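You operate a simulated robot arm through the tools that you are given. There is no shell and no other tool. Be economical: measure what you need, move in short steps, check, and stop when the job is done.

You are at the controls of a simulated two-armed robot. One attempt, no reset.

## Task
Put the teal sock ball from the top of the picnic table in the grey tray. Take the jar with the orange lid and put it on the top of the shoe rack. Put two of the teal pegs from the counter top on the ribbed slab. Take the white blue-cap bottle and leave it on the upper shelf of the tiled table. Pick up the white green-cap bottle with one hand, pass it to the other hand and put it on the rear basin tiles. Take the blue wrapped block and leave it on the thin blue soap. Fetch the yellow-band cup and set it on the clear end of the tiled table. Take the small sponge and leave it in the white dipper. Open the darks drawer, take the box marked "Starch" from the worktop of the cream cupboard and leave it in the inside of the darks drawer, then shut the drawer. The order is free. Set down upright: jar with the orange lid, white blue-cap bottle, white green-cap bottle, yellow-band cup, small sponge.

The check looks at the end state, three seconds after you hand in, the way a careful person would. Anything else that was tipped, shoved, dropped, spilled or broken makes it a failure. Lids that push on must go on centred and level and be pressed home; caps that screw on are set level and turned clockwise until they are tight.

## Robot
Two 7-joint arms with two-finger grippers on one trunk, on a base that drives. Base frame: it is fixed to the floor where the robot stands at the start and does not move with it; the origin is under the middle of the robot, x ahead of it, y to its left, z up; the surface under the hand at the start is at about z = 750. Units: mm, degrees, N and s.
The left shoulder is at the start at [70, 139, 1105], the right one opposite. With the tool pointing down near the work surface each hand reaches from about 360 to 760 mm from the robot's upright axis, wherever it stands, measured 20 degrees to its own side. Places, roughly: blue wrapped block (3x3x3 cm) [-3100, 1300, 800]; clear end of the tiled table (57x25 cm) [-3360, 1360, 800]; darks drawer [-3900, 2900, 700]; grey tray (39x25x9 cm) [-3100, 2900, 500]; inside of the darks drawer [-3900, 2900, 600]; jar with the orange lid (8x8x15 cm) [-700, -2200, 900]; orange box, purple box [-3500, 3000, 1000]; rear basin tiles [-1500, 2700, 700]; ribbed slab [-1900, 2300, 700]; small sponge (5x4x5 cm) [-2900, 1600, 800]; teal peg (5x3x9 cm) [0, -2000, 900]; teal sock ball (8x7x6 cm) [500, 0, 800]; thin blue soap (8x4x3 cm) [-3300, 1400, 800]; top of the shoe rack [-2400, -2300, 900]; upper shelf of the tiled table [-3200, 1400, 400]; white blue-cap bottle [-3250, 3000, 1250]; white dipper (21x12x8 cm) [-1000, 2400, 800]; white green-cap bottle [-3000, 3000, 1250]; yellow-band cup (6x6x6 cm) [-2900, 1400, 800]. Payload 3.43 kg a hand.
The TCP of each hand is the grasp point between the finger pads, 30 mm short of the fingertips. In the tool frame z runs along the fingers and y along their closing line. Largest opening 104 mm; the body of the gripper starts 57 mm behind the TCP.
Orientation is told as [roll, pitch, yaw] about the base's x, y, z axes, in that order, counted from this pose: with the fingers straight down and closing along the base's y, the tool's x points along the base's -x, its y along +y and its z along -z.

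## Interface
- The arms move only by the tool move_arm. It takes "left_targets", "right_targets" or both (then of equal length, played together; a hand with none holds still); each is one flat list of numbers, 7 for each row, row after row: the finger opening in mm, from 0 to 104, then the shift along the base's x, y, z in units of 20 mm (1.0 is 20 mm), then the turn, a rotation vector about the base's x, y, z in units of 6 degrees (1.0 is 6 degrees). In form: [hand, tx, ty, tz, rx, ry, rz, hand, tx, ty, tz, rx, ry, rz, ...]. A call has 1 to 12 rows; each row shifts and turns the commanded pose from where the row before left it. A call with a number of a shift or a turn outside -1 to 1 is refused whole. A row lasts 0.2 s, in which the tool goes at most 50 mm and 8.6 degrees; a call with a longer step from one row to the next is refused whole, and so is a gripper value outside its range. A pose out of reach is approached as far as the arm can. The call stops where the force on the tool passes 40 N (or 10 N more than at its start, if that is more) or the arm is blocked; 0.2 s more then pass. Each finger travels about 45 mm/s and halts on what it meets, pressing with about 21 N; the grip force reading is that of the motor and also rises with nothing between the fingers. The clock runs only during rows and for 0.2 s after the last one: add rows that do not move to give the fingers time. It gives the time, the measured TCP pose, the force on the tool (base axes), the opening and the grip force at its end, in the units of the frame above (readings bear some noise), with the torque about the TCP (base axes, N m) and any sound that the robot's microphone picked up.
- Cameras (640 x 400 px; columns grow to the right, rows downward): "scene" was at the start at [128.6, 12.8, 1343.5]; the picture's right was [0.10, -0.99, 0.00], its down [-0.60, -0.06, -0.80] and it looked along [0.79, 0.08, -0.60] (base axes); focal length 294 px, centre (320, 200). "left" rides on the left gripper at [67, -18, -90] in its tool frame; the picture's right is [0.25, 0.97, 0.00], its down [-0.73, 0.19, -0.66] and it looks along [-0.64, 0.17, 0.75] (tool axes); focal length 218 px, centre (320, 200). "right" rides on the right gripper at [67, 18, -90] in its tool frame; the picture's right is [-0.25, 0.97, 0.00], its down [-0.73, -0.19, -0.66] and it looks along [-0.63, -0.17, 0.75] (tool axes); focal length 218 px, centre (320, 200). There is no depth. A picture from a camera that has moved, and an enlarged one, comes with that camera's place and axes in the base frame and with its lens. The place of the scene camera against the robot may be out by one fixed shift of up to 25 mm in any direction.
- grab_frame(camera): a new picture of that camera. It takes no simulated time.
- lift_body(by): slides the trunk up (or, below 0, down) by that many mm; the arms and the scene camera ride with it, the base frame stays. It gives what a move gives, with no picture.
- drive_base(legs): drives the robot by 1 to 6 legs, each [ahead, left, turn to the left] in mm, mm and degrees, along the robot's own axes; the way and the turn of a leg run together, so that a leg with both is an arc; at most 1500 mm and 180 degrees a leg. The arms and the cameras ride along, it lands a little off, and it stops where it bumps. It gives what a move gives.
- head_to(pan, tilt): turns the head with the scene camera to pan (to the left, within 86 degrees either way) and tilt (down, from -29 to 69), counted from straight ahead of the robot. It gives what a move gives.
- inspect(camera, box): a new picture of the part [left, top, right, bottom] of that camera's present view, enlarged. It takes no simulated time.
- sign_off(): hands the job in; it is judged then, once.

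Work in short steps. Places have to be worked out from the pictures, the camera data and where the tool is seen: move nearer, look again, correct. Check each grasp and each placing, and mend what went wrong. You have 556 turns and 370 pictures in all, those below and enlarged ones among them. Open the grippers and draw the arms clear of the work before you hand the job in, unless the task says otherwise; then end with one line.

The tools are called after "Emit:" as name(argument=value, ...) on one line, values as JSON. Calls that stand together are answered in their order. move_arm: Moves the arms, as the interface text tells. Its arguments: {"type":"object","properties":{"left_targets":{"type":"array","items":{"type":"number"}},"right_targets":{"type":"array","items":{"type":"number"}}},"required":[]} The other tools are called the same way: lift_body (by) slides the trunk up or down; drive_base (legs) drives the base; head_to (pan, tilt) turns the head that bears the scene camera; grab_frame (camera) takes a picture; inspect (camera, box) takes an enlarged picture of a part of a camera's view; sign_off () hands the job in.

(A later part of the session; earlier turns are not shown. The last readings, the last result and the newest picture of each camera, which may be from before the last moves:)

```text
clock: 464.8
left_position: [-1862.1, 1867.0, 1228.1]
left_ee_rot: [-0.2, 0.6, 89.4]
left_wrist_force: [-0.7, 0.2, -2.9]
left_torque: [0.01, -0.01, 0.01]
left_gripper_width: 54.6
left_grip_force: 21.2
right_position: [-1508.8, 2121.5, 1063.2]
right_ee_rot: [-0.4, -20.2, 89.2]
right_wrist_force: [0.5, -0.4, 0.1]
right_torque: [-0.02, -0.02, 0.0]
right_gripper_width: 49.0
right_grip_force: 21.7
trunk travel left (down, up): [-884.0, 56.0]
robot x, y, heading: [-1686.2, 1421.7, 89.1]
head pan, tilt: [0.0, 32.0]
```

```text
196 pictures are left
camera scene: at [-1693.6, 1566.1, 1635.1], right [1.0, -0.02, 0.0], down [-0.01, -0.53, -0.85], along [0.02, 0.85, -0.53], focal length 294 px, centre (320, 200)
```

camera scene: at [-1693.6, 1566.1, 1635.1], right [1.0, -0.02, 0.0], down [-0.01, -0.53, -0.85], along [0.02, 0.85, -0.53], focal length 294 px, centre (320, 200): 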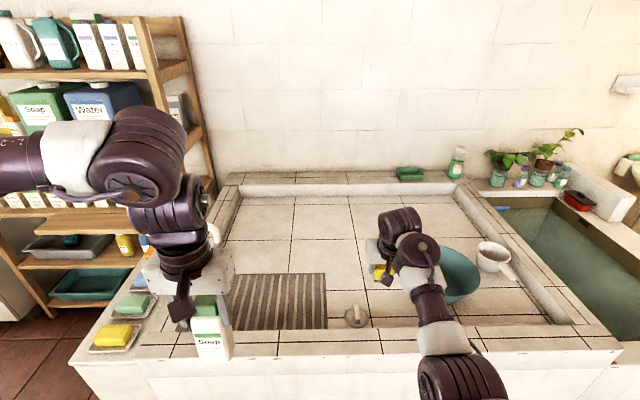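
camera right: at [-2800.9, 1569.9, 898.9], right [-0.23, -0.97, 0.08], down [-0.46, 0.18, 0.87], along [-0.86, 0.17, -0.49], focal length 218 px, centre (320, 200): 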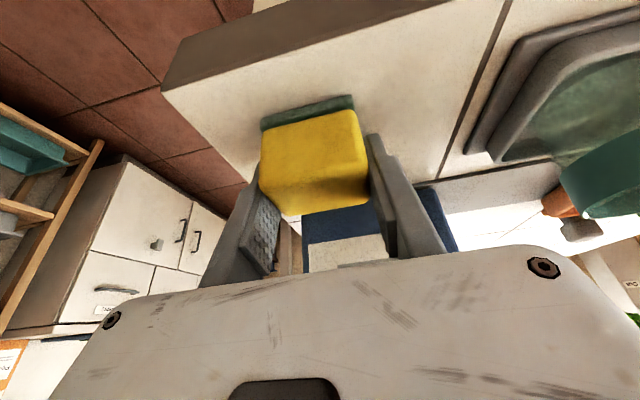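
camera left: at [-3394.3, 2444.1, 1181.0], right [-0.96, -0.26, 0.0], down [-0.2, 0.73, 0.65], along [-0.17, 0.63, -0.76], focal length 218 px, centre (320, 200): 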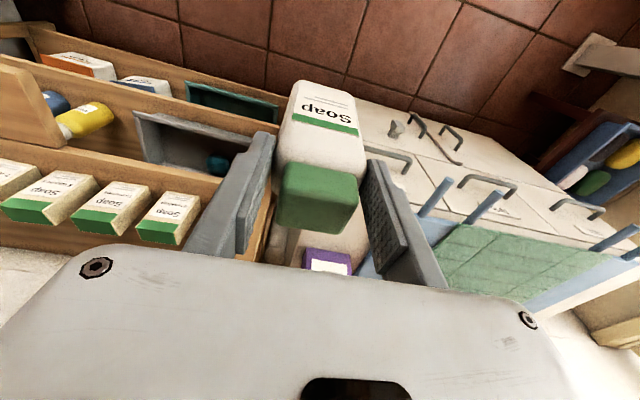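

I see the white dipper at about (-950, 2450). I'll place the sponge first: drive right to x≈-1070 and up to the basin front.

Emit:
drive_base(legs=[[0, -610, 0.9], [300, 0, 0]])

Emit:
head_to(pan=-8, tilt=45)

Emit:
grab_frame(camera="scene")

Emit:
grab_frame(camera="right")

```text
clock: 469.9
left_position: [-1278.4, 2159.5, 1229.6]
left_ee_rot: [-0.2, 0.5, 91.5]
left_wrist_force: [0.7, -1.1, -2.2]
left_torque: [0.01, -0.03, 0.01]
left_gripper_width: 54.5
left_grip_force: 21.2
right_position: [-935.6, 2429.1, 1064.1]
right_ee_rot: [-0.4, -20.4, 91.4]
right_wrist_force: [0.4, 0.2, -0.5]
right_torque: [0.0, 0.01, 0.02]
right_gripper_width: 49.1
right_grip_force: 20.4
trunk travel left (down, up): [-884.0, 56.0]
robot x, y, heading: [-1087.3, 1726.9, 91.1]
head pan, tilt: [0.0, 32.0]
```

```text
clock: 470.6
left_position: [-1279.5, 2161.4, 1228.9]
left_ee_rot: [-0.3, 0.5, 91.5]
left_wrist_force: [0.1, 0.1, -2.9]
left_torque: [-0.03, -0.01, -0.01]
left_gripper_width: 54.3
left_grip_force: 21.4
right_position: [-935.8, 2431.5, 1062.5]
right_ee_rot: [-0.5, -20.1, 91.4]
right_wrist_force: [-0.2, -0.3, 0.0]
right_torque: [0.01, 0.02, 0.0]
right_gripper_width: 49.3
right_grip_force: 20.6
trunk travel left (down, up): [-884.0, 56.0]
robot x, y, heading: [-1085.7, 1724.7, 91.0]
head pan, tilt: [-8.0, 45.0]
```

```text
195 pictures are left
camera scene: at [-1088.0, 1860.7, 1615.7], right [0.99, -0.12, 0.0], down [-0.08, -0.7, -0.71], along [0.08, 0.7, -0.71], focal length 294 px, centre (320, 200)
```

scene: 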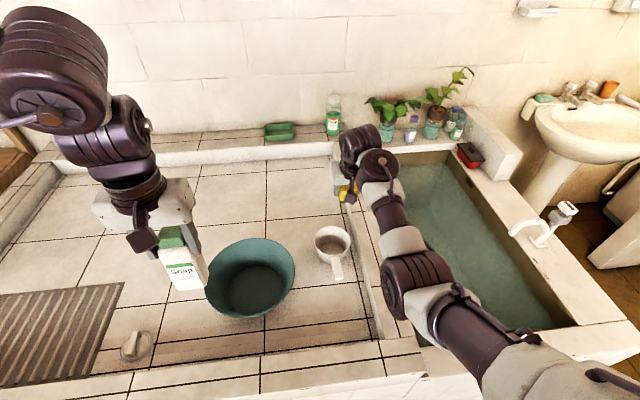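

```text
194 pictures are left
camera right: at [-950.8, 2335.9, 1124.4], right [-0.97, 0.22, 0.08], down [0.17, 0.46, 0.87], along [0.15, 0.86, -0.49], focal length 218 px, centre (320, 200)
```

right: 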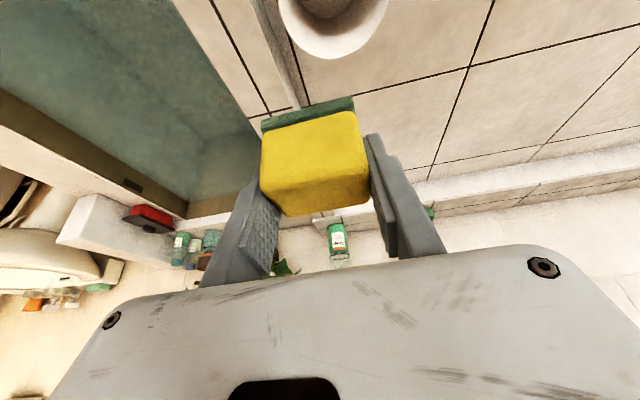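

The dipper cup is near (-970, 2437). I'll pull the hand back 80 mm and look at it with the wrist camera.

Emit:
move_arm(right_targets=[25, -0.4, -0.8, -0.5, 0, 0, 0, 25, -0.4, -0.8, -0.5, 0, 0, 0, 25, -0.4, -0.8, -0.5, 0, 0, 0, 25, -0.4, -0.8, -0.5, 0, 0, 0, 25, 0, -0.8, -0.5, 0, 0, 0, 25, 0, -0.8, -0.5, 0, 0, 0])

Emit:
grab_frame(camera="right")

Emit:
inspect(camera="scene", box=[260, 190, 420, 300])

```text
clock: 472.0
left_position: [-1279.3, 2161.1, 1229.0]
left_ee_rot: [-0.1, 0.5, 91.5]
left_wrist_force: [-0.2, -1.0, -1.1]
left_torque: [0.0, -0.02, 0.02]
left_gripper_width: 54.6
left_grip_force: 21.6
right_position: [-967.7, 2333.2, 1003.4]
right_ee_rot: [-0.4, -20.2, 91.4]
right_wrist_force: [-0.6, 0.9, -0.9]
right_torque: [-0.01, 0.03, -0.01]
right_gripper_width: 48.9
right_grip_force: 21.2
trunk travel left (down, up): [-884.0, 56.0]
robot x, y, heading: [-1092.0, 1727.2, 91.3]
head pan, tilt: [-8.0, 45.0]
```

```text
193 pictures are left
camera right: at [-982.8, 2237.8, 1065.3], right [-0.97, 0.22, 0.08], down [0.18, 0.46, 0.87], along [0.15, 0.86, -0.49], focal length 218 px, centre (320, 200)
```

right: 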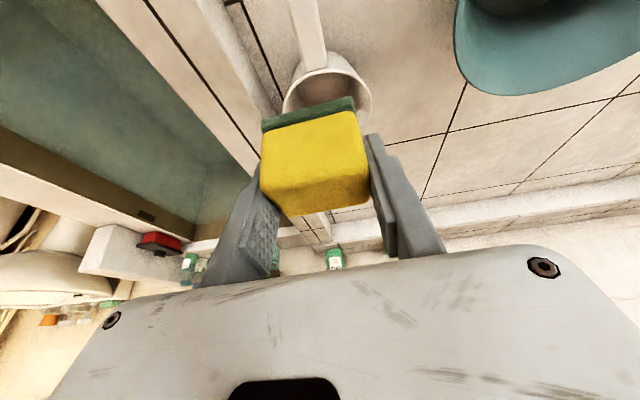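

```text
3.64 times, centred on (340, 245) of scene
camera zoom: at [-1087.6, 1859.4, 1615.8], right [0.99, -0.12, 0.0], down [-0.08, -0.7, -0.71], along [0.08, 0.7, -0.71], focal length 1071 px, centre (247, 36)
```

zoom: 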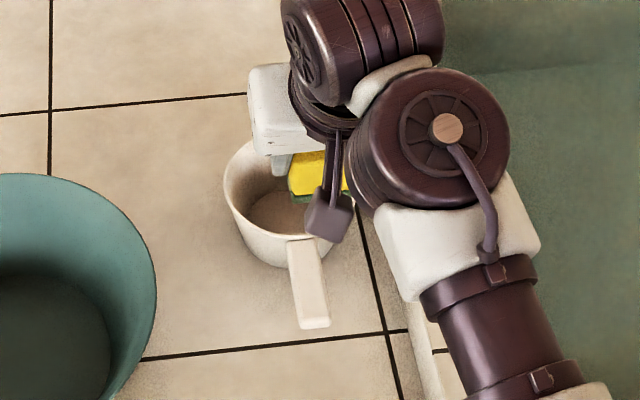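

The dipper cup centre is about (-978, 2422) with its rim near z=828. I'll move the sponge closer above it and check.

Emit:
move_arm(right_targets=[25, -0.2, 0.8, -0.4, 0, 0, 0, 25, -0.2, 0.8, -0.4, 0, 0, 0, 25, -0.1, 0.8, -0.4, 0, 0, 0, 25, 0, 0.8, -0.4, 0, 0, 0, 25, 0, 0.3, -0.4, 0, 0, 0])

Emit:
grab_frame(camera="right")

Emit:
inspect(camera="scene", box=[260, 190, 420, 300])

```text
clock: 473.2
left_position: [-1279.5, 2161.1, 1229.8]
left_ee_rot: [-0.4, 0.6, 91.5]
left_wrist_force: [-0.9, 0.6, -2.1]
left_torque: [-0.04, 0.0, -0.02]
left_gripper_width: 54.9
left_grip_force: 21.1
right_position: [-976.4, 2405.5, 963.5]
right_ee_rot: [-0.3, -20.2, 91.4]
right_wrist_force: [0.4, 0.8, 0.1]
right_torque: [-0.01, -0.04, -0.03]
right_gripper_width: 49.1
right_grip_force: 21.4
trunk travel left (down, up): [-884.0, 56.0]
robot x, y, heading: [-1086.6, 1725.4, 91.2]
head pan, tilt: [-8.0, 45.0]
```

```text
191 pictures are left
camera right: at [-991.4, 2309.9, 1024.3], right [-0.97, 0.22, 0.08], down [0.17, 0.46, 0.87], along [0.15, 0.86, -0.49], focal length 218 px, centre (320, 200)
```

right: 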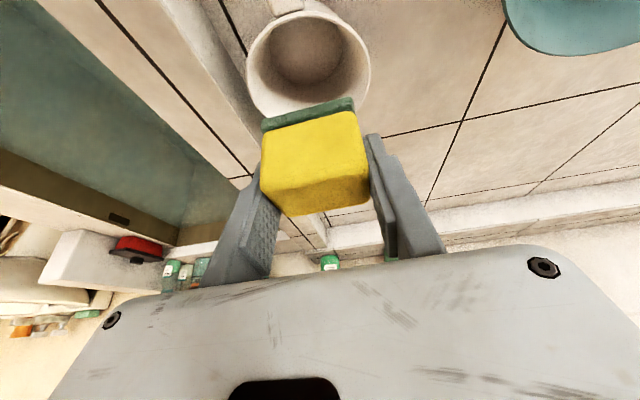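

```text
3.64 times, centred on (340, 245) of scene
camera zoom: at [-1088.0, 1860.3, 1615.7], right [0.99, -0.12, 0.0], down [-0.08, -0.7, -0.71], along [0.08, 0.7, -0.71], focal length 1071 px, centre (247, 36)
```

zoom: 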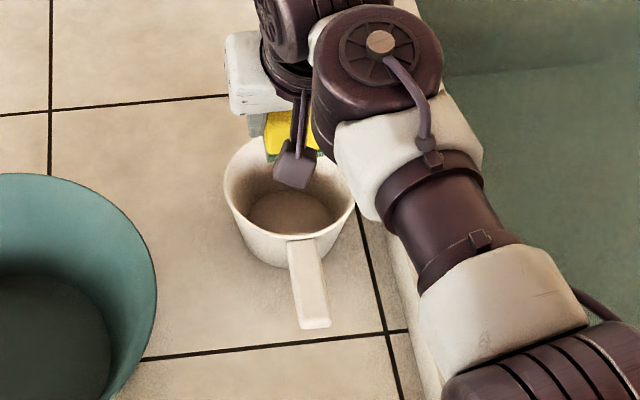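

Re-triangulated: the rim is at z≈793, centre (-972, 2435). I'll align and lower to z≈850.

Emit:
move_arm(right_targets=[25, 0.1, 0.7, -0.8, 0, 0, 0, 25, 0.1, 0.65, -0.8, 0, 0, 0, 25, 0, 0, -0.9, 0, 0, 0, 25, 0, 0, -0.9, 0, 0, 0, 25, 0, 0, -0.9, 0, 0, 0, 25, 0, 0, -0.9, 0, 0, 0])

Emit:
grab_frame(camera="right")

Emit:
inspect(camera="scene", box=[260, 190, 420, 300])

```text
clock: 474.6
left_position: [-1278.9, 2161.3, 1228.9]
left_ee_rot: [-0.2, 0.6, 91.5]
left_wrist_force: [0.1, -0.2, -2.4]
left_torque: [0.01, 0.0, 0.0]
left_gripper_width: 54.7
left_grip_force: 20.7
right_position: [-978.9, 2423.3, 865.6]
right_ee_rot: [-0.5, -20.3, 91.4]
right_wrist_force: [0.5, 0.1, 0.1]
right_torque: [-0.02, 0.03, 0.0]
right_gripper_width: 49.4
right_grip_force: 20.9
right hand out of reach, approached as far as the arm can: row 6
trunk travel left (down, up): [-884.0, 56.0]
robot x, y, heading: [-1086.7, 1727.2, 91.3]
head pan, tilt: [-8.0, 45.0]
```

```text
189 pictures are left
camera right: at [-994.3, 2326.5, 926.2], right [-0.97, 0.22, 0.08], down [0.18, 0.46, 0.87], along [0.15, 0.86, -0.49], focal length 218 px, centre (320, 200)
```

right: 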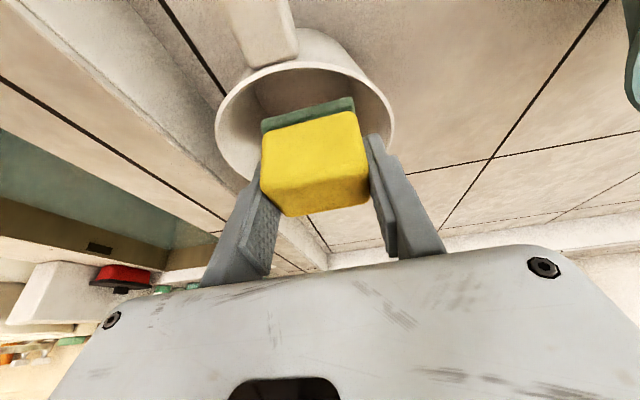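

```text
3.64 times, centred on (340, 245) of scene
camera zoom: at [-1087.8, 1859.3, 1615.8], right [0.99, -0.12, 0.0], down [-0.08, -0.7, -0.71], along [0.08, 0.7, -0.71], focal length 1071 px, centre (247, 36)
```

zoom: 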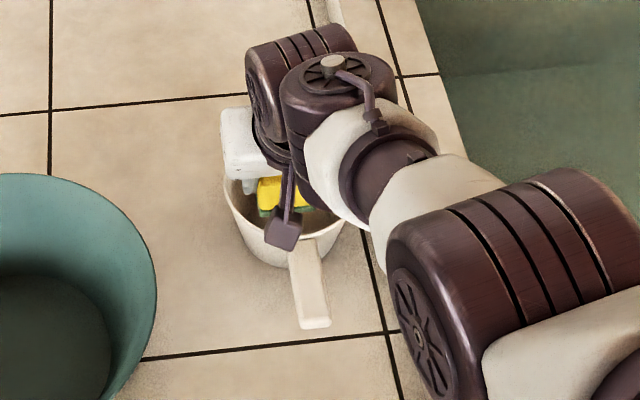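

Nearly centred; the cup centre is (-970, 2433). I'll correct 9 mm in both axes and lower the trunk 55 mm.

Emit:
move_arm(right_targets=[25, 0.45, 0.4, 0, 0, 0, 0])

Emit:
lift_body(by=-50)

Emit:
grab_frame(camera="right")

```text
clock: 475.0
left_position: [-1278.6, 2161.2, 1228.9]
left_ee_rot: [-0.2, 0.5, 91.5]
left_wrist_force: [0.7, -0.3, -1.8]
left_torque: [0.0, 0.03, -0.01]
left_gripper_width: 54.8
left_grip_force: 20.7
right_position: [-966.8, 2425.1, 866.4]
right_ee_rot: [-0.4, -20.3, 91.3]
right_wrist_force: [0.3, 0.2, -0.5]
right_torque: [0.01, 0.01, -0.03]
right_gripper_width: 48.9
right_grip_force: 21.2
right hand out of reach, approached as far as the arm can: row 1
trunk travel left (down, up): [-884.0, 56.0]
robot x, y, heading: [-1083.8, 1721.6, 91.1]
head pan, tilt: [-8.0, 45.0]
```

```text
clock: 476.0
left_position: [-1279.5, 2160.4, 1179.7]
left_ee_rot: [-0.2, 0.5, 91.5]
left_wrist_force: [-0.9, -0.2, -3.3]
left_torque: [0.0, 0.01, -0.01]
left_gripper_width: 54.5
left_grip_force: 21.2
right_position: [-968.9, 2423.9, 818.0]
right_ee_rot: [-0.4, -20.2, 91.5]
right_wrist_force: [0.0, 0.3, -0.1]
right_torque: [0.0, -0.01, 0.03]
right_gripper_width: 49.1
right_grip_force: 21.5
trunk travel left (down, up): [-834.0, 106.0]
robot x, y, heading: [-1085.6, 1724.7, 91.1]
head pan, tilt: [-8.0, 45.0]
```

```text
187 pictures are left
camera right: at [-984.1, 2329.4, 879.0], right [-0.97, 0.22, 0.08], down [0.18, 0.46, 0.87], along [0.15, 0.86, -0.49], focal length 218 px, centre (320, 200)
```

right: 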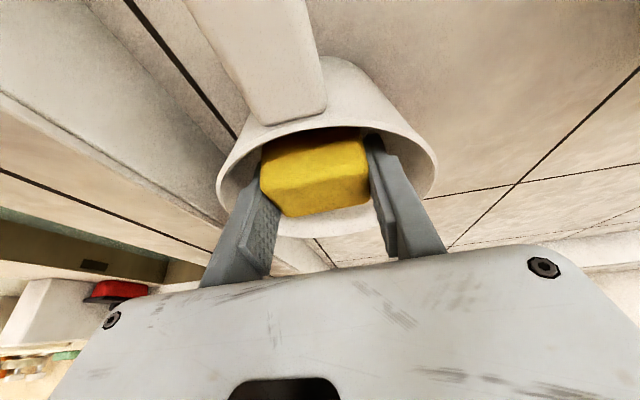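

The sponge is inside the rim, roughly centred. I'll continue lowering with the trunk in small steps.

Emit:
lift_body(by=-38)

Emit:
grab_frame(camera="right")

```text
clock: 476.8
left_position: [-1278.2, 2159.3, 1143.0]
left_ee_rot: [-0.2, 0.4, 91.6]
left_wrist_force: [-0.8, 0.4, -2.2]
left_torque: [-0.02, 0.01, -0.03]
left_gripper_width: 54.4
left_grip_force: 21.3
right_position: [-968.5, 2425.5, 782.8]
right_ee_rot: [-0.5, -20.5, 91.4]
right_wrist_force: [0.4, -1.2, 19.1]
right_torque: [-0.16, 0.19, 0.02]
right_gripper_width: 49.0
right_grip_force: 20.9
trunk travel left (down, up): [-796.0, 144.0]
robot x, y, heading: [-1086.8, 1727.0, 91.2]
head pan, tilt: [-8.0, 45.0]
```

```text
186 pictures are left
camera right: at [-984.6, 2329.8, 843.8], right [-0.97, 0.22, 0.08], down [0.18, 0.46, 0.87], along [0.15, 0.86, -0.48], focal length 218 px, centre (320, 200)
```

right: 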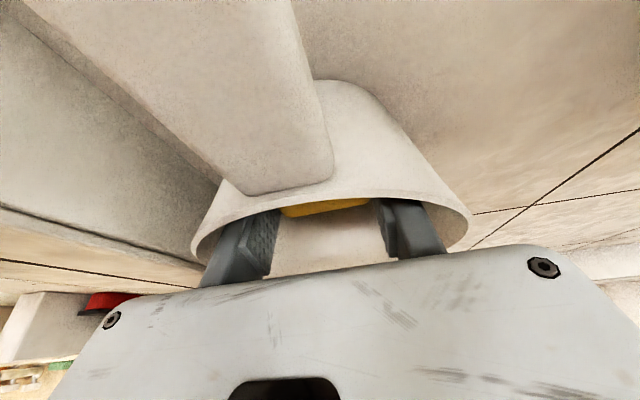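

Contact at 19 N: the sponge is at the bottom. I'll open slightly and raise with the trunk.

Emit:
move_arm(right_targets=[40, 0, 0, 0.1, 0, 0, 0, 54, 0, 0, 0, 0, 0, 0, 60, 0, 0, 0, 0, 0, 0, 60, 0, 0, 0, 0, 0, 0])

Emit:
lift_body(by=140)

Emit:
grab_frame(camera="right")

```text
clock: 477.8
left_position: [-1278.1, 2161.1, 1140.5]
left_ee_rot: [-0.2, 0.6, 91.5]
left_wrist_force: [-0.6, 0.4, -1.9]
left_torque: [0.0, -0.02, 0.0]
left_gripper_width: 54.7
left_grip_force: 20.9
right_position: [-969.3, 2425.1, 781.6]
right_ee_rot: [-0.4, -20.0, 91.4]
right_wrist_force: [0.3, -0.2, 0.0]
right_torque: [0.0, 0.05, 0.02]
right_gripper_width: 59.6
right_grip_force: 0.0
trunk travel left (down, up): [-796.0, 144.0]
robot x, y, heading: [-1087.9, 1725.8, 91.4]
head pan, tilt: [-8.0, 45.0]
```

```text
clock: 479.4
left_position: [-1279.7, 2161.3, 1282.0]
left_ee_rot: [-0.2, 0.7, 91.4]
left_wrist_force: [0.5, 0.1, -3.0]
left_torque: [0.0, 0.01, -0.02]
left_gripper_width: 54.7
left_grip_force: 20.9
right_position: [-969.4, 2424.9, 920.9]
right_ee_rot: [-0.4, -20.2, 91.4]
right_wrist_force: [0.0, -0.5, 0.4]
right_torque: [0.0, -0.01, 0.01]
right_gripper_width: 60.1
right_grip_force: 0.1
trunk travel left (down, up): [-936.0, 4.0]
robot x, y, heading: [-1091.8, 1721.7, 91.3]
head pan, tilt: [-8.0, 45.0]
```

```text
185 pictures are left
camera right: at [-984.3, 2330.0, 982.6], right [-0.97, 0.22, 0.08], down [0.18, 0.46, 0.87], along [0.15, 0.86, -0.49], focal length 218 px, centre (320, 200)
```

right: 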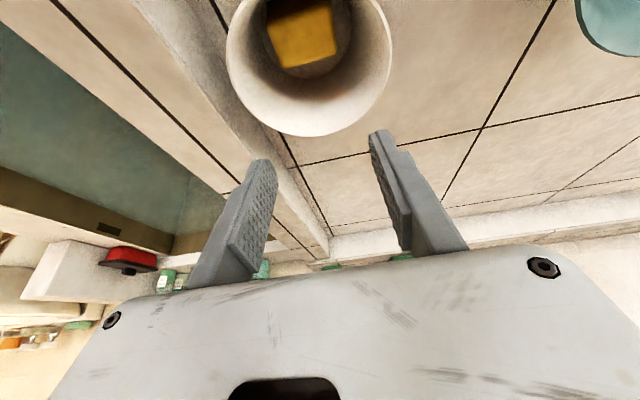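

The sponge is in the dipper. Now for the green-cap bottle: I'll retract the right hand up and back, then shift the base left and up to the basin front.

Emit:
move_arm(right_targets=[60, 0, 0, 0.9, 0, 0, 0, 60, 0, -0.5, 0.9, 0, 0, 0, 60, 0, -0.8, 0.9, 0, 0, 0, 60, 0, -0.8, 0.9, 0, 0, 0, 60, 0, -0.8, 0.9, 0, 0, 0, 60, 0, -0.8, 0.5, 0, 0, 0, 60, 0, -0.8, 0, 0, 0, 0, 60, 0, -0.8, 0, 0, 0, 0])

Emit:
drive_base(legs=[[0, 270, -1.3], [60, 0, 0]])

Emit:
lift_body(by=-200)

Emit:
head_to(pan=5, tilt=35)

Emit:
grab_frame(camera="scene")

Emit:
grab_frame(camera="left")

```text
clock: 481.2
left_position: [-1278.8, 2160.0, 1281.5]
left_ee_rot: [-0.2, 0.5, 91.5]
left_wrist_force: [0.3, 0.3, -1.5]
left_torque: [0.0, -0.02, 0.0]
left_gripper_width: 54.5
left_grip_force: 20.8
right_position: [-970.4, 2319.6, 1022.1]
right_ee_rot: [-0.3, -20.2, 91.4]
right_wrist_force: [-0.2, 0.3, 0.8]
right_torque: [0.01, -0.01, -0.04]
right_gripper_width: 60.0
right_grip_force: 0.1
trunk travel left (down, up): [-936.0, 4.0]
robot x, y, heading: [-1092.3, 1728.9, 91.2]
head pan, tilt: [-8.0, 45.0]
```

```text
clock: 483.8
left_position: [-1533.9, 2197.7, 1280.2]
left_ee_rot: [-0.2, 0.9, 90.2]
left_wrist_force: [-0.2, 0.0, -2.3]
left_torque: [-0.08, -0.01, -0.04]
left_gripper_width: 54.6
left_grip_force: 20.8
right_position: [-1221.9, 2350.8, 1021.8]
right_ee_rot: [-0.3, -20.2, 90.4]
right_wrist_force: [0.5, 0.3, -1.1]
right_torque: [-0.03, 0.0, -0.04]
right_gripper_width: 60.2
right_grip_force: 0.0
trunk travel left (down, up): [-936.0, 4.0]
robot x, y, heading: [-1353.8, 1756.9, 89.9]
head pan, tilt: [-8.0, 45.0]
stopped in leg 2: the robot was blocked; the commanded pose is now the measured one
```

```text
clock: 485.9
left_position: [-1535.9, 2196.7, 1082.4]
left_ee_rot: [-0.3, 0.4, 90.4]
left_wrist_force: [0.0, 0.3, -1.5]
left_torque: [-0.02, -0.01, -0.02]
left_gripper_width: 54.5
left_grip_force: 21.2
right_position: [-1223.1, 2350.8, 821.8]
right_ee_rot: [-0.4, -20.2, 90.3]
right_wrist_force: [0.8, 0.5, 0.2]
right_torque: [0.04, 0.01, 0.0]
right_gripper_width: 60.5
right_grip_force: 0.0
trunk travel left (down, up): [-736.0, 204.0]
robot x, y, heading: [-1351.6, 1757.2, 90.1]
head pan, tilt: [-8.0, 45.0]
```

```text
clock: 486.7
left_position: [-1536.2, 2196.9, 1080.6]
left_ee_rot: [-0.3, 0.6, 90.4]
left_wrist_force: [-1.0, 0.6, -2.6]
left_torque: [-0.04, -0.05, -0.01]
left_gripper_width: 54.6
left_grip_force: 21.8
right_position: [-1224.4, 2351.3, 821.9]
right_ee_rot: [-0.4, -20.1, 90.3]
right_wrist_force: [-0.6, -0.8, -0.3]
right_torque: [-0.02, 0.03, -0.01]
right_gripper_width: 60.2
right_grip_force: 0.1
trunk travel left (down, up): [-736.0, 204.0]
robot x, y, heading: [-1355.5, 1755.9, 89.7]
head pan, tilt: [5.0, 35.0]
```

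```text
184 pictures are left
camera scene: at [-1370.2, 1899.2, 1482.5], right [1.0, 0.09, 0.0], down [0.05, -0.57, -0.82], along [-0.07, 0.82, -0.57], focal length 294 px, centre (320, 200)
```

scene: 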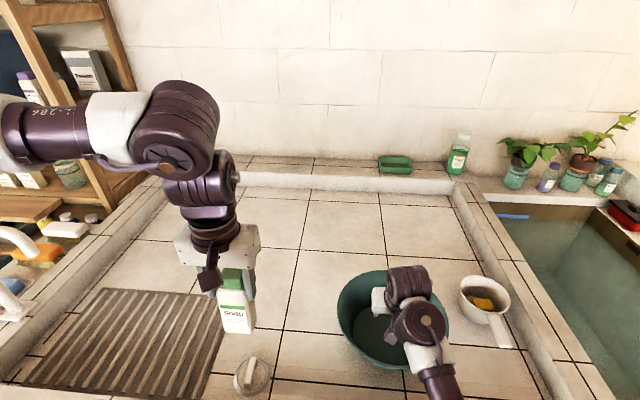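

```text
183 pictures are left
camera left: at [-1518.6, 2131.4, 1172.0], right [-0.97, -0.26, 0.0], down [-0.2, 0.73, 0.65], along [-0.17, 0.63, -0.76], focal length 218 px, centre (320, 200)
```

left: 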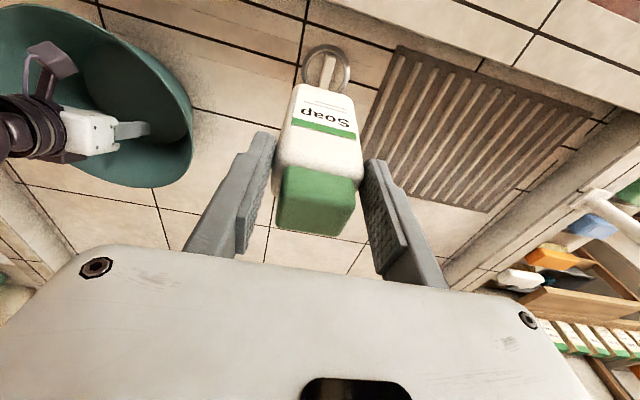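

The right hand came down inside the teal bowl with no contact. I'll raise it straight up at once.

Emit:
move_arm(right_targets=[60, 0, 0, 0.9, 0, 0, 0, 60, 0, 0, 0.9, 0, 0, 0, 60, 0, 0, 0.9, 0, 0, 0, 60, 0, 0, 0.9, 0, 0, 0, 60, 0, 0, 0.9, 0, 0, 0, 60, 0, 0, 0.9, 0, 0, 0, 60, 0, 0, 0.9, 0, 0, 0, 60, 0, 0, 0.9, 0, 0, 0])

Emit:
grab_frame(camera="scene")

```text
clock: 488.5
left_position: [-1536.0, 2197.2, 1080.7]
left_ee_rot: [-0.3, 0.6, 90.4]
left_wrist_force: [0.0, 0.1, -2.2]
left_torque: [-0.03, -0.01, 0.0]
left_gripper_width: 55.0
left_grip_force: 21.2
right_position: [-1226.7, 2349.4, 965.7]
right_ee_rot: [-0.4, -20.2, 90.3]
right_wrist_force: [-0.6, 0.7, 0.0]
right_torque: [-0.02, 0.0, 0.0]
right_gripper_width: 60.2
right_grip_force: 0.0
trunk travel left (down, up): [-736.0, 204.0]
robot x, y, heading: [-1355.1, 1759.5, 89.9]
head pan, tilt: [5.0, 35.0]
```

```text
182 pictures are left
camera scene: at [-1370.4, 1899.2, 1482.5], right [1.0, 0.09, 0.0], down [0.05, -0.57, -0.82], along [-0.07, 0.82, -0.57], focal length 294 px, centre (320, 200)
```

scene: 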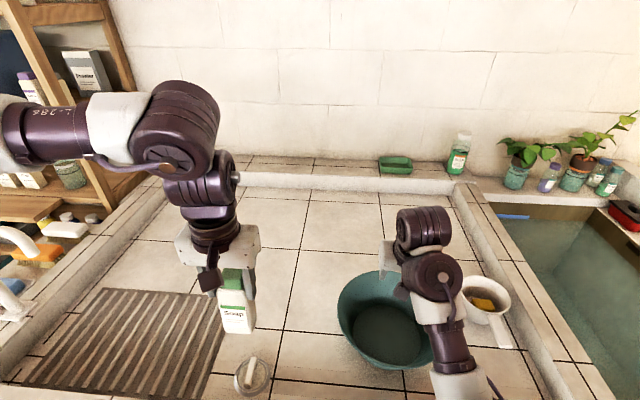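

The bowl is undisturbed. Rear tiles are beyond vertical-tool reach, so I'll set the bottle on the basin floor near (-1535, 2440) with the left hand and re-grip it with a forward tilt.

Emit:
move_arm(left_targets=[30, 0, 1, 0, 0, 0, 0, 30, 0, 1, 0, 0, 0, 0, 30, 0, 1, -0.3, 0, 0, 0, 30, 0, 1, -0.5, 0, 0, 0, 30, 0, 1, -0.5, 0, 0, 0, 30, 0, 1, -0.5, 0, 0, 0, 30, 0, 1, -0.8, 0, 0, 0, 30, 0, 1, -0.8, 0, 0, 0, 30, 0, 1, -0.8, 0, 0, 0, 30, 0, 1, -0.8, 0, 0, 0, 30, 0, 1, -0.8, 0, 0, 0, 30, 0, 1, -0.8, 0, 0, 0])

Emit:
grab_frame(camera="left")

Emit:
grab_frame(camera="scene")

```text
clock: 491.1
left_position: [-1532.8, 2434.6, 947.5]
left_ee_rot: [-0.5, 0.5, 90.2]
left_wrist_force: [-0.7, 0.3, -2.1]
left_torque: [-0.01, -0.04, 0.01]
left_gripper_width: 54.9
left_grip_force: 20.7
left hand out of reach, approached as far as the arm can: row 12
right_position: [-1226.7, 2350.4, 964.2]
right_ee_rot: [-0.6, -20.2, 90.4]
right_wrist_force: [0.7, 0.3, 0.3]
right_torque: [0.05, -0.01, 0.0]
right_gripper_width: 60.0
right_grip_force: 0.0
trunk travel left (down, up): [-736.0, 204.0]
robot x, y, heading: [-1354.0, 1756.2, 89.9]
head pan, tilt: [5.0, 35.0]
```

```text
181 pictures are left
camera left: at [-1515.8, 2369.0, 1038.7], right [-0.97, -0.26, -0.01], down [-0.2, 0.73, 0.65], along [-0.16, 0.63, -0.76], focal length 218 px, centre (320, 200)
```

left: 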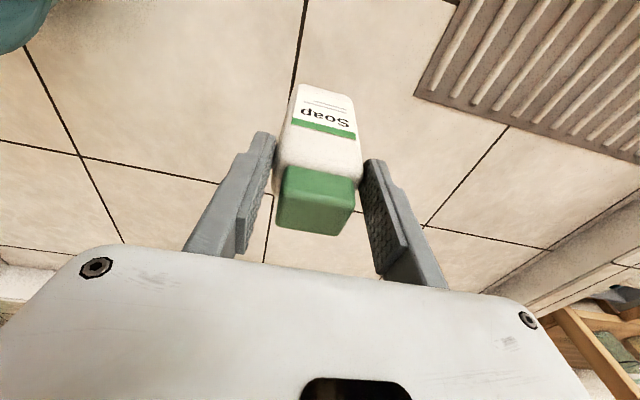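

```text
180 pictures are left
camera scene: at [-1371.1, 1899.5, 1482.6], right [1.0, 0.09, 0.0], down [0.05, -0.57, -0.82], along [-0.07, 0.82, -0.57], focal length 294 px, centre (320, 200)
```

scene: 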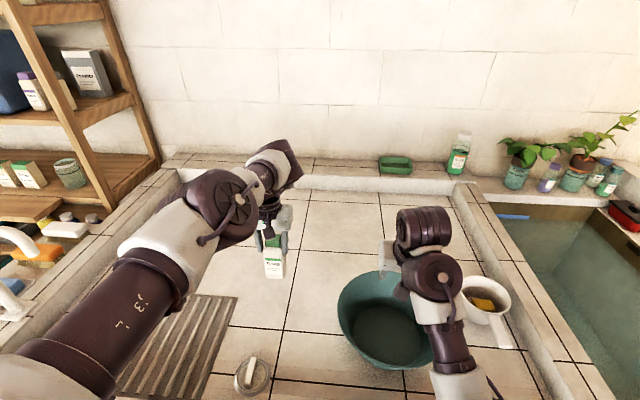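

Clear floor below. I'll lower toward contact.

Emit:
move_arm(left_targets=[30, 0, 0, -0.8, 0, 0, 0, 30, 0, 0, -0.8, 0, 0, 0, 30, 0, 0, -0.8, 0, 0, 0, 30, 0, 0, -0.6, 0, 0, 0, 30, 0, 0, -0.3, 0, 0, 0, 30, 0, 0, -0.2, 0, 0, 0])

```text
clock: 492.5
left_position: [-1528.0, 2428.2, 880.4]
left_ee_rot: [-0.4, 0.4, 90.4]
left_wrist_force: [0.2, -0.3, -1.6]
left_torque: [0.01, 0.0, -0.01]
left_gripper_width: 54.6
left_grip_force: 20.8
left hand out of reach, approached as far as the arm can: row 3, 6
right_position: [-1226.7, 2348.9, 965.6]
right_ee_rot: [-0.3, -20.2, 90.4]
right_wrist_force: [-0.4, 0.3, -0.9]
right_torque: [0.01, 0.0, 0.0]
right_gripper_width: 60.0
right_grip_force: 0.0
trunk travel left (down, up): [-736.0, 204.0]
robot x, y, heading: [-1353.2, 1758.1, 90.1]
head pan, tilt: [5.0, 35.0]
```

I'll use the trunk for the last part, in small steps.

Emit:
lift_body(by=-12)

Emit:
lift_body(by=-8)

```text
clock: 493.1
left_position: [-1527.9, 2427.4, 868.6]
left_ee_rot: [-0.4, 0.5, 90.4]
left_wrist_force: [0.0, -0.5, -3.8]
left_torque: [-0.02, 0.0, -0.02]
left_gripper_width: 54.4
left_grip_force: 20.9
right_position: [-1224.7, 2351.4, 953.8]
right_ee_rot: [-0.5, -20.2, 90.3]
right_wrist_force: [0.4, 0.4, 0.0]
right_torque: [0.03, -0.01, -0.01]
right_gripper_width: 60.2
right_grip_force: 0.1
trunk travel left (down, up): [-724.0, 216.0]
robot x, y, heading: [-1355.2, 1758.6, 90.2]
head pan, tilt: [5.0, 35.0]
```

```text
clock: 493.6
left_position: [-1527.6, 2427.3, 863.3]
left_ee_rot: [-0.3, 0.3, 90.4]
left_wrist_force: [0.5, 0.1, 9.9]
left_torque: [0.24, 0.2, -0.04]
left_gripper_width: 54.6
left_grip_force: 21.2
right_position: [-1225.4, 2349.5, 946.0]
right_ee_rot: [-0.4, -20.4, 90.3]
right_wrist_force: [-0.4, 0.2, 0.1]
right_torque: [-0.01, 0.0, -0.01]
right_gripper_width: 60.1
right_grip_force: 0.0
trunk travel left (down, up): [-716.0, 224.0]
robot x, y, heading: [-1351.9, 1754.4, 90.1]
head pan, tilt: [5.0, 35.0]
```

Contact with the floor (z≈742). I'll open and raise.

Emit:
move_arm(left_targets=[50, 0, 0, 0, 0, 0, 0, 85, 0, 0, 0, 0, 0, 0, 85, 0, 0, 0, 0, 0, 0, 85, 0, 0, 0.5, 0, 0, 0, 85, 0, 0, 0.8, 0, 0, 0, 85, 0, 0, 0.8, 0, 0, 0, 85, 0, 0, 0.8, 0, 0, 0, 85, 0, 0, 0.8, 0, 0, 0, 85, 0, 0, 0.8, 0, 0, 0])

Emit:
grab_frame(camera="left")

```text
clock: 495.6
left_position: [-1528.2, 2429.0, 951.3]
left_ee_rot: [-0.4, 0.5, 90.4]
left_wrist_force: [0.2, -0.7, -0.5]
left_torque: [0.02, -0.01, 0.0]
left_gripper_width: 85.1
left_grip_force: 0.0
right_position: [-1225.2, 2349.5, 946.0]
right_ee_rot: [-0.4, -20.1, 90.3]
right_wrist_force: [0.3, -0.7, 0.4]
right_torque: [0.0, 0.03, 0.0]
right_gripper_width: 60.1
right_grip_force: 0.0
trunk travel left (down, up): [-716.0, 224.0]
robot x, y, heading: [-1357.2, 1757.3, 90.3]
head pan, tilt: [5.0, 35.0]
```

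```text
179 pictures are left
camera left: at [-1511.0, 2362.4, 1042.7], right [-0.97, -0.26, 0.0], down [-0.2, 0.73, 0.65], along [-0.17, 0.63, -0.76], focal length 218 px, centre (320, 200)
```

left: 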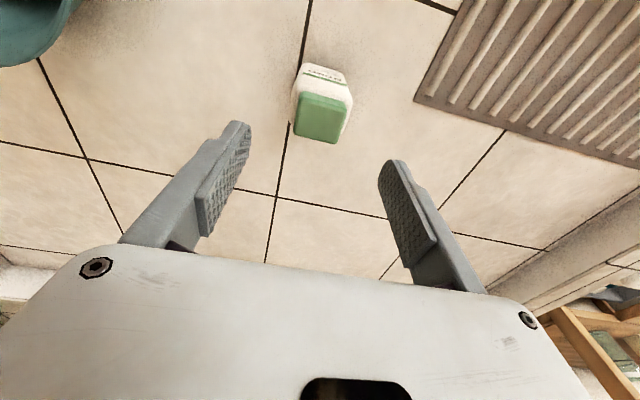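

The bottle stands upright at (-1529, 2422). I'll pull the left hand back 120 mm while tilting it 42° forward.

Emit:
move_arm(left_targets=[85, 0, -0.75, 0, 0.88, 0, 0, 85, 0, -0.75, 0, 0.88, 0, 0, 85, 0, -0.75, 0, 0.88, 0, 0, 85, 0, -0.75, 0, 0.88, 0, 0, 85, 0, -0.75, 0, 0.88, 0, 0, 85, 0, -0.75, 0, 0.88, 0, 0, 85, 0, -0.75, 0, 0.88, 0, 0, 85, 0, -0.75, 0, 0.88, 0, 0])

Emit:
move_arm(left_targets=[85, 0, 0, -0.9, 0, 0, 0, 75, 0, 0, -0.9, 0, 0, 0, 72, 0, 0, -0.9, 0, 0, 0, 72, 0, 0, -0.9, 0, 0, 0, 72, 0, 0, -0.9, 0, 0, 0, 72, 0, 0, -0.9, 0, 0, 0, 72, 0, 0, -0.9, 0, 0, 0, 72, 0, 0, -0.9, 0, 0, 0, 72, 0, 0, -0.8, 0, 0, 0])

Emit:
grab_frame(camera="left")

```text
clock: 497.4
left_position: [-1527.2, 2305.3, 936.4]
left_ee_rot: [-1.5, -38.3, 91.5]
left_wrist_force: [0.4, -0.8, 0.2]
left_torque: [0.01, 0.0, 0.0]
left_gripper_width: 85.0
left_grip_force: 0.0
left hand out of reach, approached as far as the arm can: row 1
right_position: [-1225.6, 2349.2, 945.8]
right_ee_rot: [-0.5, -20.3, 90.4]
right_wrist_force: [0.1, -0.3, 0.0]
right_torque: [0.05, 0.01, 0.01]
right_gripper_width: 60.0
right_grip_force: 0.1
trunk travel left (down, up): [-716.0, 224.0]
robot x, y, heading: [-1352.5, 1758.8, 90.2]
head pan, tilt: [5.0, 35.0]
```

```text
clock: 499.4
left_position: [-1526.1, 2308.0, 777.5]
left_ee_rot: [-1.5, -38.3, 91.4]
left_wrist_force: [0.5, 0.1, 0.3]
left_torque: [0.01, 0.02, 0.04]
left_gripper_width: 71.8
left_grip_force: 0.0
right_position: [-1225.1, 2350.3, 945.8]
right_ee_rot: [-0.5, -20.2, 90.3]
right_wrist_force: [-0.5, 0.0, -0.3]
right_torque: [0.0, -0.02, -0.01]
right_gripper_width: 60.1
right_grip_force: 0.0
trunk travel left (down, up): [-716.0, 224.0]
robot x, y, heading: [-1358.0, 1759.6, 89.9]
head pan, tilt: [5.0, 35.0]
```

```text
178 pictures are left
camera left: at [-1508.4, 2200.6, 807.5], right [-0.96, -0.21, -0.18], down [-0.21, 0.17, 0.96], along [-0.17, 0.96, -0.2], focal length 218 px, centre (320, 200)
```

left: 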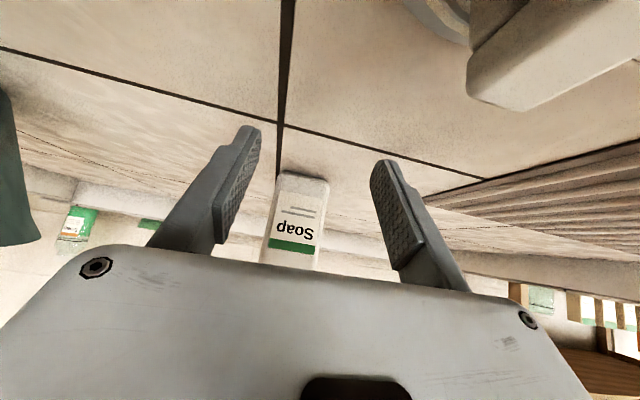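

The left hand lines up with the bottle (x≈-1527). I'll raise 20 mm, increase the tilt to about 55° for reach, then re-check.

Emit:
move_arm(left_targets=[72, 0, 0, 0.5, 0.94, 0, 0, 72, 0, 0, 0.4, 0.94, 0, 0, 72, 0, 0, 0, 0.94, 0.1, 0, 72, 0, 0.5, 0, 0, 0.1, -0.1, 72, 0, 0.8, 0, 0, 0, 0])

Emit:
grab_frame(camera="left")

```text
clock: 500.6
left_position: [-1526.4, 2334.3, 795.5]
left_ee_rot: [0.0, -55.1, 89.7]
left_wrist_force: [0.1, -1.0, 0.9]
left_torque: [0.01, 0.0, -0.01]
left_gripper_width: 71.6
left_grip_force: 0.0
right_position: [-1226.5, 2349.7, 945.3]
right_ee_rot: [-0.4, -20.2, 90.3]
right_wrist_force: [-0.7, 0.2, -0.4]
right_torque: [0.02, -0.03, -0.02]
right_gripper_width: 60.0
right_grip_force: 0.0
trunk travel left (down, up): [-716.0, 224.0]
robot x, y, heading: [-1354.9, 1756.8, 90.0]
head pan, tilt: [5.0, 35.0]
```

```text
177 pictures are left
camera left: at [-1510.0, 2223.1, 790.6], right [-0.97, -0.14, -0.21], down [-0.19, -0.12, 0.97], along [-0.16, 0.98, 0.09], focal length 218 px, centre (320, 200)
```

left: 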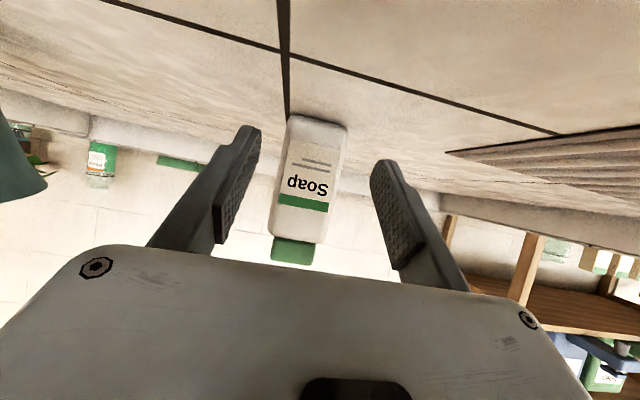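

Well aligned. I'll advance 88 mm and close on the bottle.

Emit:
move_arm(left_targets=[72, 0, 0.88, 0, 0, 0, 0, 72, 0, 0.88, 0, 0, 0, 0, 72, 0, 0.88, 0, 0, 0, 0, 72, 0, 0.88, 0, 0, 0, 0, 72, 0, 0.88, 0, 0, 0, 0, 30, 0, 0, 0, 0, 0, 0, 30, 0, 0, 0, 0, 0, 0, 30, 0, 0, 0, 0, 0, 0])

Emit:
grab_frame(camera="left")

```text
clock: 502.4
left_position: [-1525.9, 2421.0, 794.2]
left_ee_rot: [-0.1, -55.1, 89.6]
left_wrist_force: [0.0, -0.1, 0.1]
left_torque: [-0.01, 0.06, 0.0]
left_gripper_width: 54.6
left_grip_force: 21.2
right_position: [-1225.6, 2350.4, 945.5]
right_ee_rot: [-0.4, -20.2, 90.3]
right_wrist_force: [-0.6, 0.3, 0.2]
right_torque: [-0.03, 0.01, 0.04]
right_gripper_width: 60.2
right_grip_force: 0.0
trunk travel left (down, up): [-716.0, 224.0]
robot x, y, heading: [-1351.2, 1754.9, 90.1]
head pan, tilt: [5.0, 35.0]
```

```text
176 pictures are left
camera left: at [-1509.1, 2310.0, 789.9], right [-0.97, -0.14, -0.21], down [-0.19, -0.12, 0.97], along [-0.16, 0.98, 0.09], focal length 218 px, centre (320, 200)
```

left: 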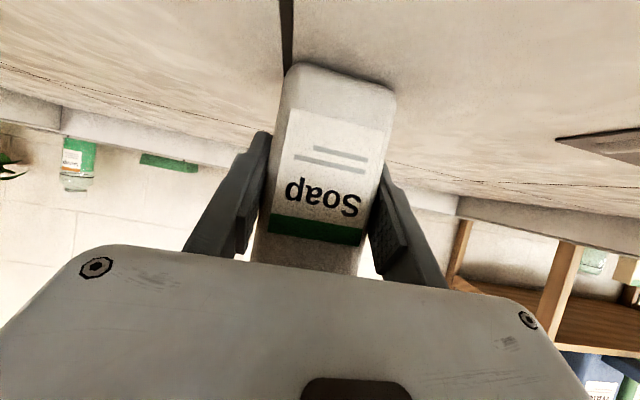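

Re-gripped at 54.6 mm. I'll lift 30 mm and extend toward the rear.

Emit:
move_arm(left_targets=[30, 0, 0, 0.6, 0, 0, 0, 30, 0, 0, 0.9, 0, 0, 0, 30, 0, 1, 0, 0, 0, 0, 30, 0, 1, 0, 0, 0, 0, 30, 0, 1, 0, 0, 0, 0, 30, 0, 1, 0, 0, 0, 0, 30, 0, 1, 0, 0, 0, 0, 30, 0, 1, 0, 0, 0, 0, 30, 0, 1, 0, 0, 0, 0, 30, 0, 1, 0, 0, 0, 0, 30, 0, 1, 0, 0, 0, 0, 30, 0, 1, 0, 0, 0, 0])

Emit:
grab_frame(camera="scene")

```text
clock: 505.0
left_position: [-1524.5, 2586.0, 832.5]
left_ee_rot: [-0.1, -55.1, 89.5]
left_wrist_force: [0.3, -0.2, -0.6]
left_torque: [-0.02, 0.02, 0.01]
left_gripper_width: 54.6
left_grip_force: 21.1
left hand out of reach, approached as far as the arm can: row 11, 12
right_position: [-1225.7, 2350.1, 946.1]
right_ee_rot: [-0.4, -20.1, 90.3]
right_wrist_force: [0.0, -0.6, 0.3]
right_torque: [0.03, 0.02, -0.02]
right_gripper_width: 59.9
right_grip_force: 0.0
trunk travel left (down, up): [-716.0, 224.0]
robot x, y, heading: [-1352.6, 1757.6, 90.1]
head pan, tilt: [5.0, 35.0]
```

```text
175 pictures are left
camera scene: at [-1370.4, 1899.5, 1462.5], right [1.0, 0.09, 0.0], down [0.05, -0.57, -0.82], along [-0.07, 0.82, -0.57], focal length 294 px, centre (320, 200)
```

scene: 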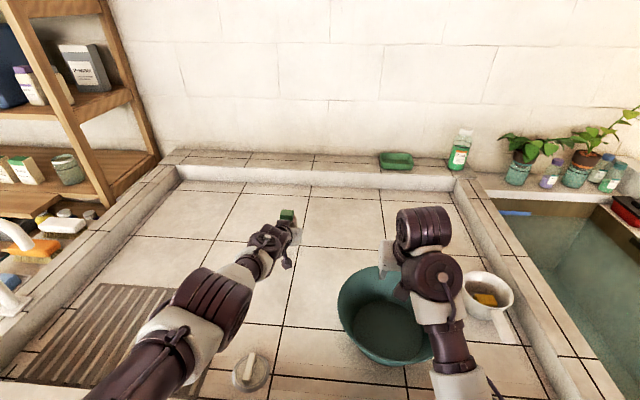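

Reach limit at y=2586. Raising the hand nearer shoulder height and then lowering the trunk should extend it; I'll raise both hands 140 first, keeping the right clear of the bowl.

Emit:
move_arm(left_targets=[30, 0, 0, 0.95, 0, 0, 0, 30, 0, 0, 0.95, 0, 0, 0, 30, 0, 0, 0.95, 0, 0, 0, 30, 0, 0, 0.95, 0, 0, 0, 30, 0, 0.5, 0.95, 0, 0, 0, 30, 0, 0.8, 0.95, 0, 0, 0, 30, 0, 0.9, 0.95, 0, 0, 0, 30, 0, 0.9, 0.5, 0, 0, 0, 30, 0, 0.9, 0, 0, 0, 0, 30, 0, 0.9, 0, 0, 0, 0, 30, 0, 0.9, 0, 0, 0, 0, 30, 0, 0.9, 0, 0, 0, 0], right_targets=[60, 0, 0, 0.95, 0, 0, 0, 60, 0, 0, 0.95, 0, 0, 0, 60, 0, 0, 0.95, 0, 0, 0, 60, 0, 0, 0.95, 0, 0, 0, 60, 0, 0, 0.95, 0, 0, 0, 60, 0, 0, 0.95, 0, 0, 0, 60, 0, 0, 0.95, 0, 0, 0, 60, 0, 0, 0.95, 0, 0, 0, 60, 0, -0.5, 0.5, 0, 0, 0, 60, 0, -0.5, 0, 0, 0, 0, 60, 0, -0.5, 0, 0, 0, 0, 60, 0, -0.5, 0, 0, 0, 0])

```text
clock: 507.6
left_position: [-1527.9, 2633.1, 974.1]
left_ee_rot: [-0.1, -55.2, 89.6]
left_wrist_force: [-0.1, 0.4, -2.2]
left_torque: [-0.01, 0.03, 0.01]
left_gripper_width: 54.5
left_grip_force: 21.2
left hand out of reach, approached as far as the arm can: row 8, 9, 10, 11, 12
right_position: [-1222.9, 2337.8, 939.6]
right_ee_rot: [-0.4, -20.3, 90.3]
right_wrist_force: [-0.9, 0.0, -0.7]
right_torque: [-0.03, -0.02, -0.01]
right_gripper_width: 60.0
right_grip_force: 0.0
right hand out of reach, approached as far as the arm can: row 1, 2, 3, 4, 5, 6, 7, 8, 9, 10, 11, 12
trunk travel left (down, up): [-716.0, 224.0]
robot x, y, heading: [-1356.4, 1757.1, 90.1]
head pan, tilt: [5.0, 35.0]
```

Left can get to about y=2640, which is past the tile line at y≈2625, in the rear part. Before lowering the trunk I must lift the right hand away from the bowl by tilting it more forward.

Emit:
move_arm(right_targets=[60, 0, 0, 0.3, 0.9, 0, 0, 60, 0, 0, 0.6, 0.9, 0, 0, 60, 0, 0, 0.9, 0.9, 0, 0, 60, 0, 0, 0.9, 0.9, 0, 0, 60, 0, 0, 0.9, 0.9, 0, 0, 60, 0, 0, 0.9, 0, 0, 0, 60, 0, 0, 0.9, 0, 0, 0, 60, 0, 0, 0.9, 0, 0, 0, 60, 0, 0, 0.9, 0, 0, 0, 60, 0, 0, 0.9, 0, 0, 0, 60, 0, 0, 0.9, 0, 0, 0, 60, 0, 0, 0.9, 0, 0, 0])

```text
clock: 510.2
left_position: [-1527.2, 2632.8, 974.1]
left_ee_rot: [-0.2, -55.2, 89.6]
left_wrist_force: [0.3, -0.1, -1.8]
left_torque: [-0.02, 0.01, 0.0]
left_gripper_width: 54.7
left_grip_force: 21.6
right_position: [-1218.8, 2342.2, 1102.9]
right_ee_rot: [-0.6, -47.2, 90.4]
right_wrist_force: [-1.1, -0.3, 0.4]
right_torque: [-0.03, 0.0, 0.01]
right_gripper_width: 60.2
right_grip_force: 0.1
right hand out of reach, approached as far as the arm can: row 11, 12
trunk travel left (down, up): [-716.0, 224.0]
robot x, y, heading: [-1355.7, 1756.9, 90.1]
head pan, tilt: [5.0, 35.0]
```

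Right hand is at 1103. Next I'll lower the trunk 165 and extend the left further.

Emit:
lift_body(by=-160)

Emit:
move_arm(left_targets=[30, 0.3, 0.8, 0, 0, 0, 0, 30, 0.3, 0.8, 0, 0, 0, 0, 30, 0, 0.8, 0, 0, 0, 0])

Emit:
grab_frame(camera="scene")

Emit:
grab_frame(camera="left")

```text
clock: 512.1
left_position: [-1521.4, 2602.7, 847.1]
left_ee_rot: [-1.2, -56.8, 89.7]
left_wrist_force: [-0.2, -1.1, -2.1]
left_torque: [0.02, -0.03, -0.01]
left_gripper_width: 54.6
left_grip_force: 21.0
right_position: [-1217.1, 2322.3, 1032.3]
right_ee_rot: [-1.9, -55.5, 90.5]
right_wrist_force: [0.2, 0.4, 0.0]
right_torque: [-0.02, -0.01, 0.01]
right_gripper_width: 60.1
right_grip_force: 0.1
trunk travel left (down, up): [-556.0, 384.0]
robot x, y, heading: [-1349.3, 1751.0, 89.1]
head pan, tilt: [5.0, 35.0]
```

```text
clock: 513.1
left_position: [-1507.9, 2601.9, 836.4]
left_ee_rot: [-1.6, -56.3, 89.3]
left_wrist_force: [0.4, -0.2, -0.5]
left_torque: [-0.08, 0.03, 0.02]
left_gripper_width: 54.7
left_grip_force: 20.4
left hand out of reach, approached as far as the arm can: row 1, 2, 3
right_position: [-1212.0, 2327.0, 1033.7]
right_ee_rot: [-1.1, -56.0, 89.5]
right_wrist_force: [-0.6, -0.5, -0.7]
right_torque: [0.03, -0.01, 0.02]
right_gripper_width: 60.2
right_grip_force: 0.0
trunk travel left (down, up): [-556.0, 384.0]
robot x, y, heading: [-1346.0, 1753.4, 88.6]
head pan, tilt: [5.0, 35.0]
stopped in row 3 (left hand): the arm was blocked; the commanded pose is now the measured one
```

```text
174 pictures are left
camera scene: at [-1378.4, 1851.7, 1310.7], right [1.0, 0.06, 0.02], down [0.05, -0.54, -0.84], along [-0.04, 0.84, -0.55], focal length 294 px, centre (320, 200)
```

scene: 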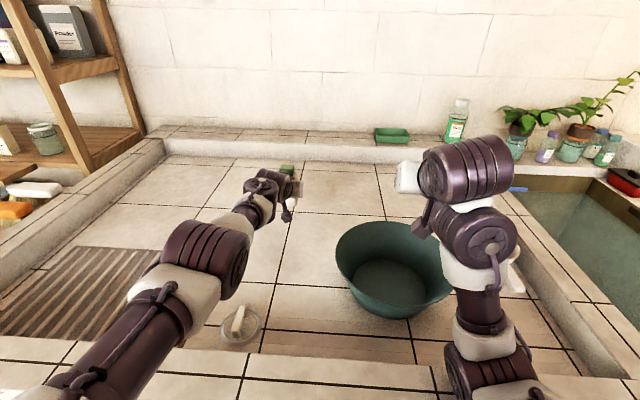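

```text
173 pictures are left
camera left: at [-1493.0, 2490.8, 831.1], right [-0.97, -0.11, -0.23], down [-0.21, -0.13, 0.97], along [-0.13, 0.99, 0.11], focal length 218 px, centre (320, 200)
```

left: 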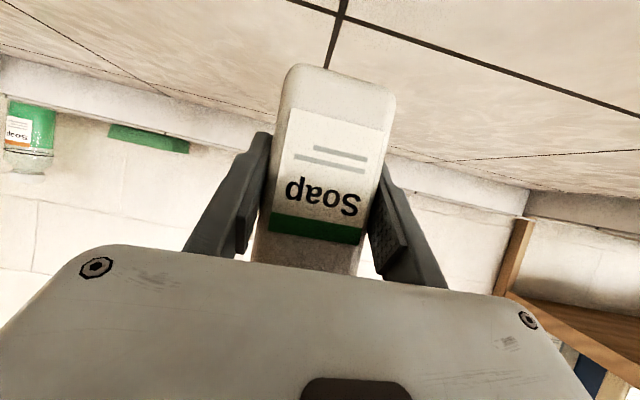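

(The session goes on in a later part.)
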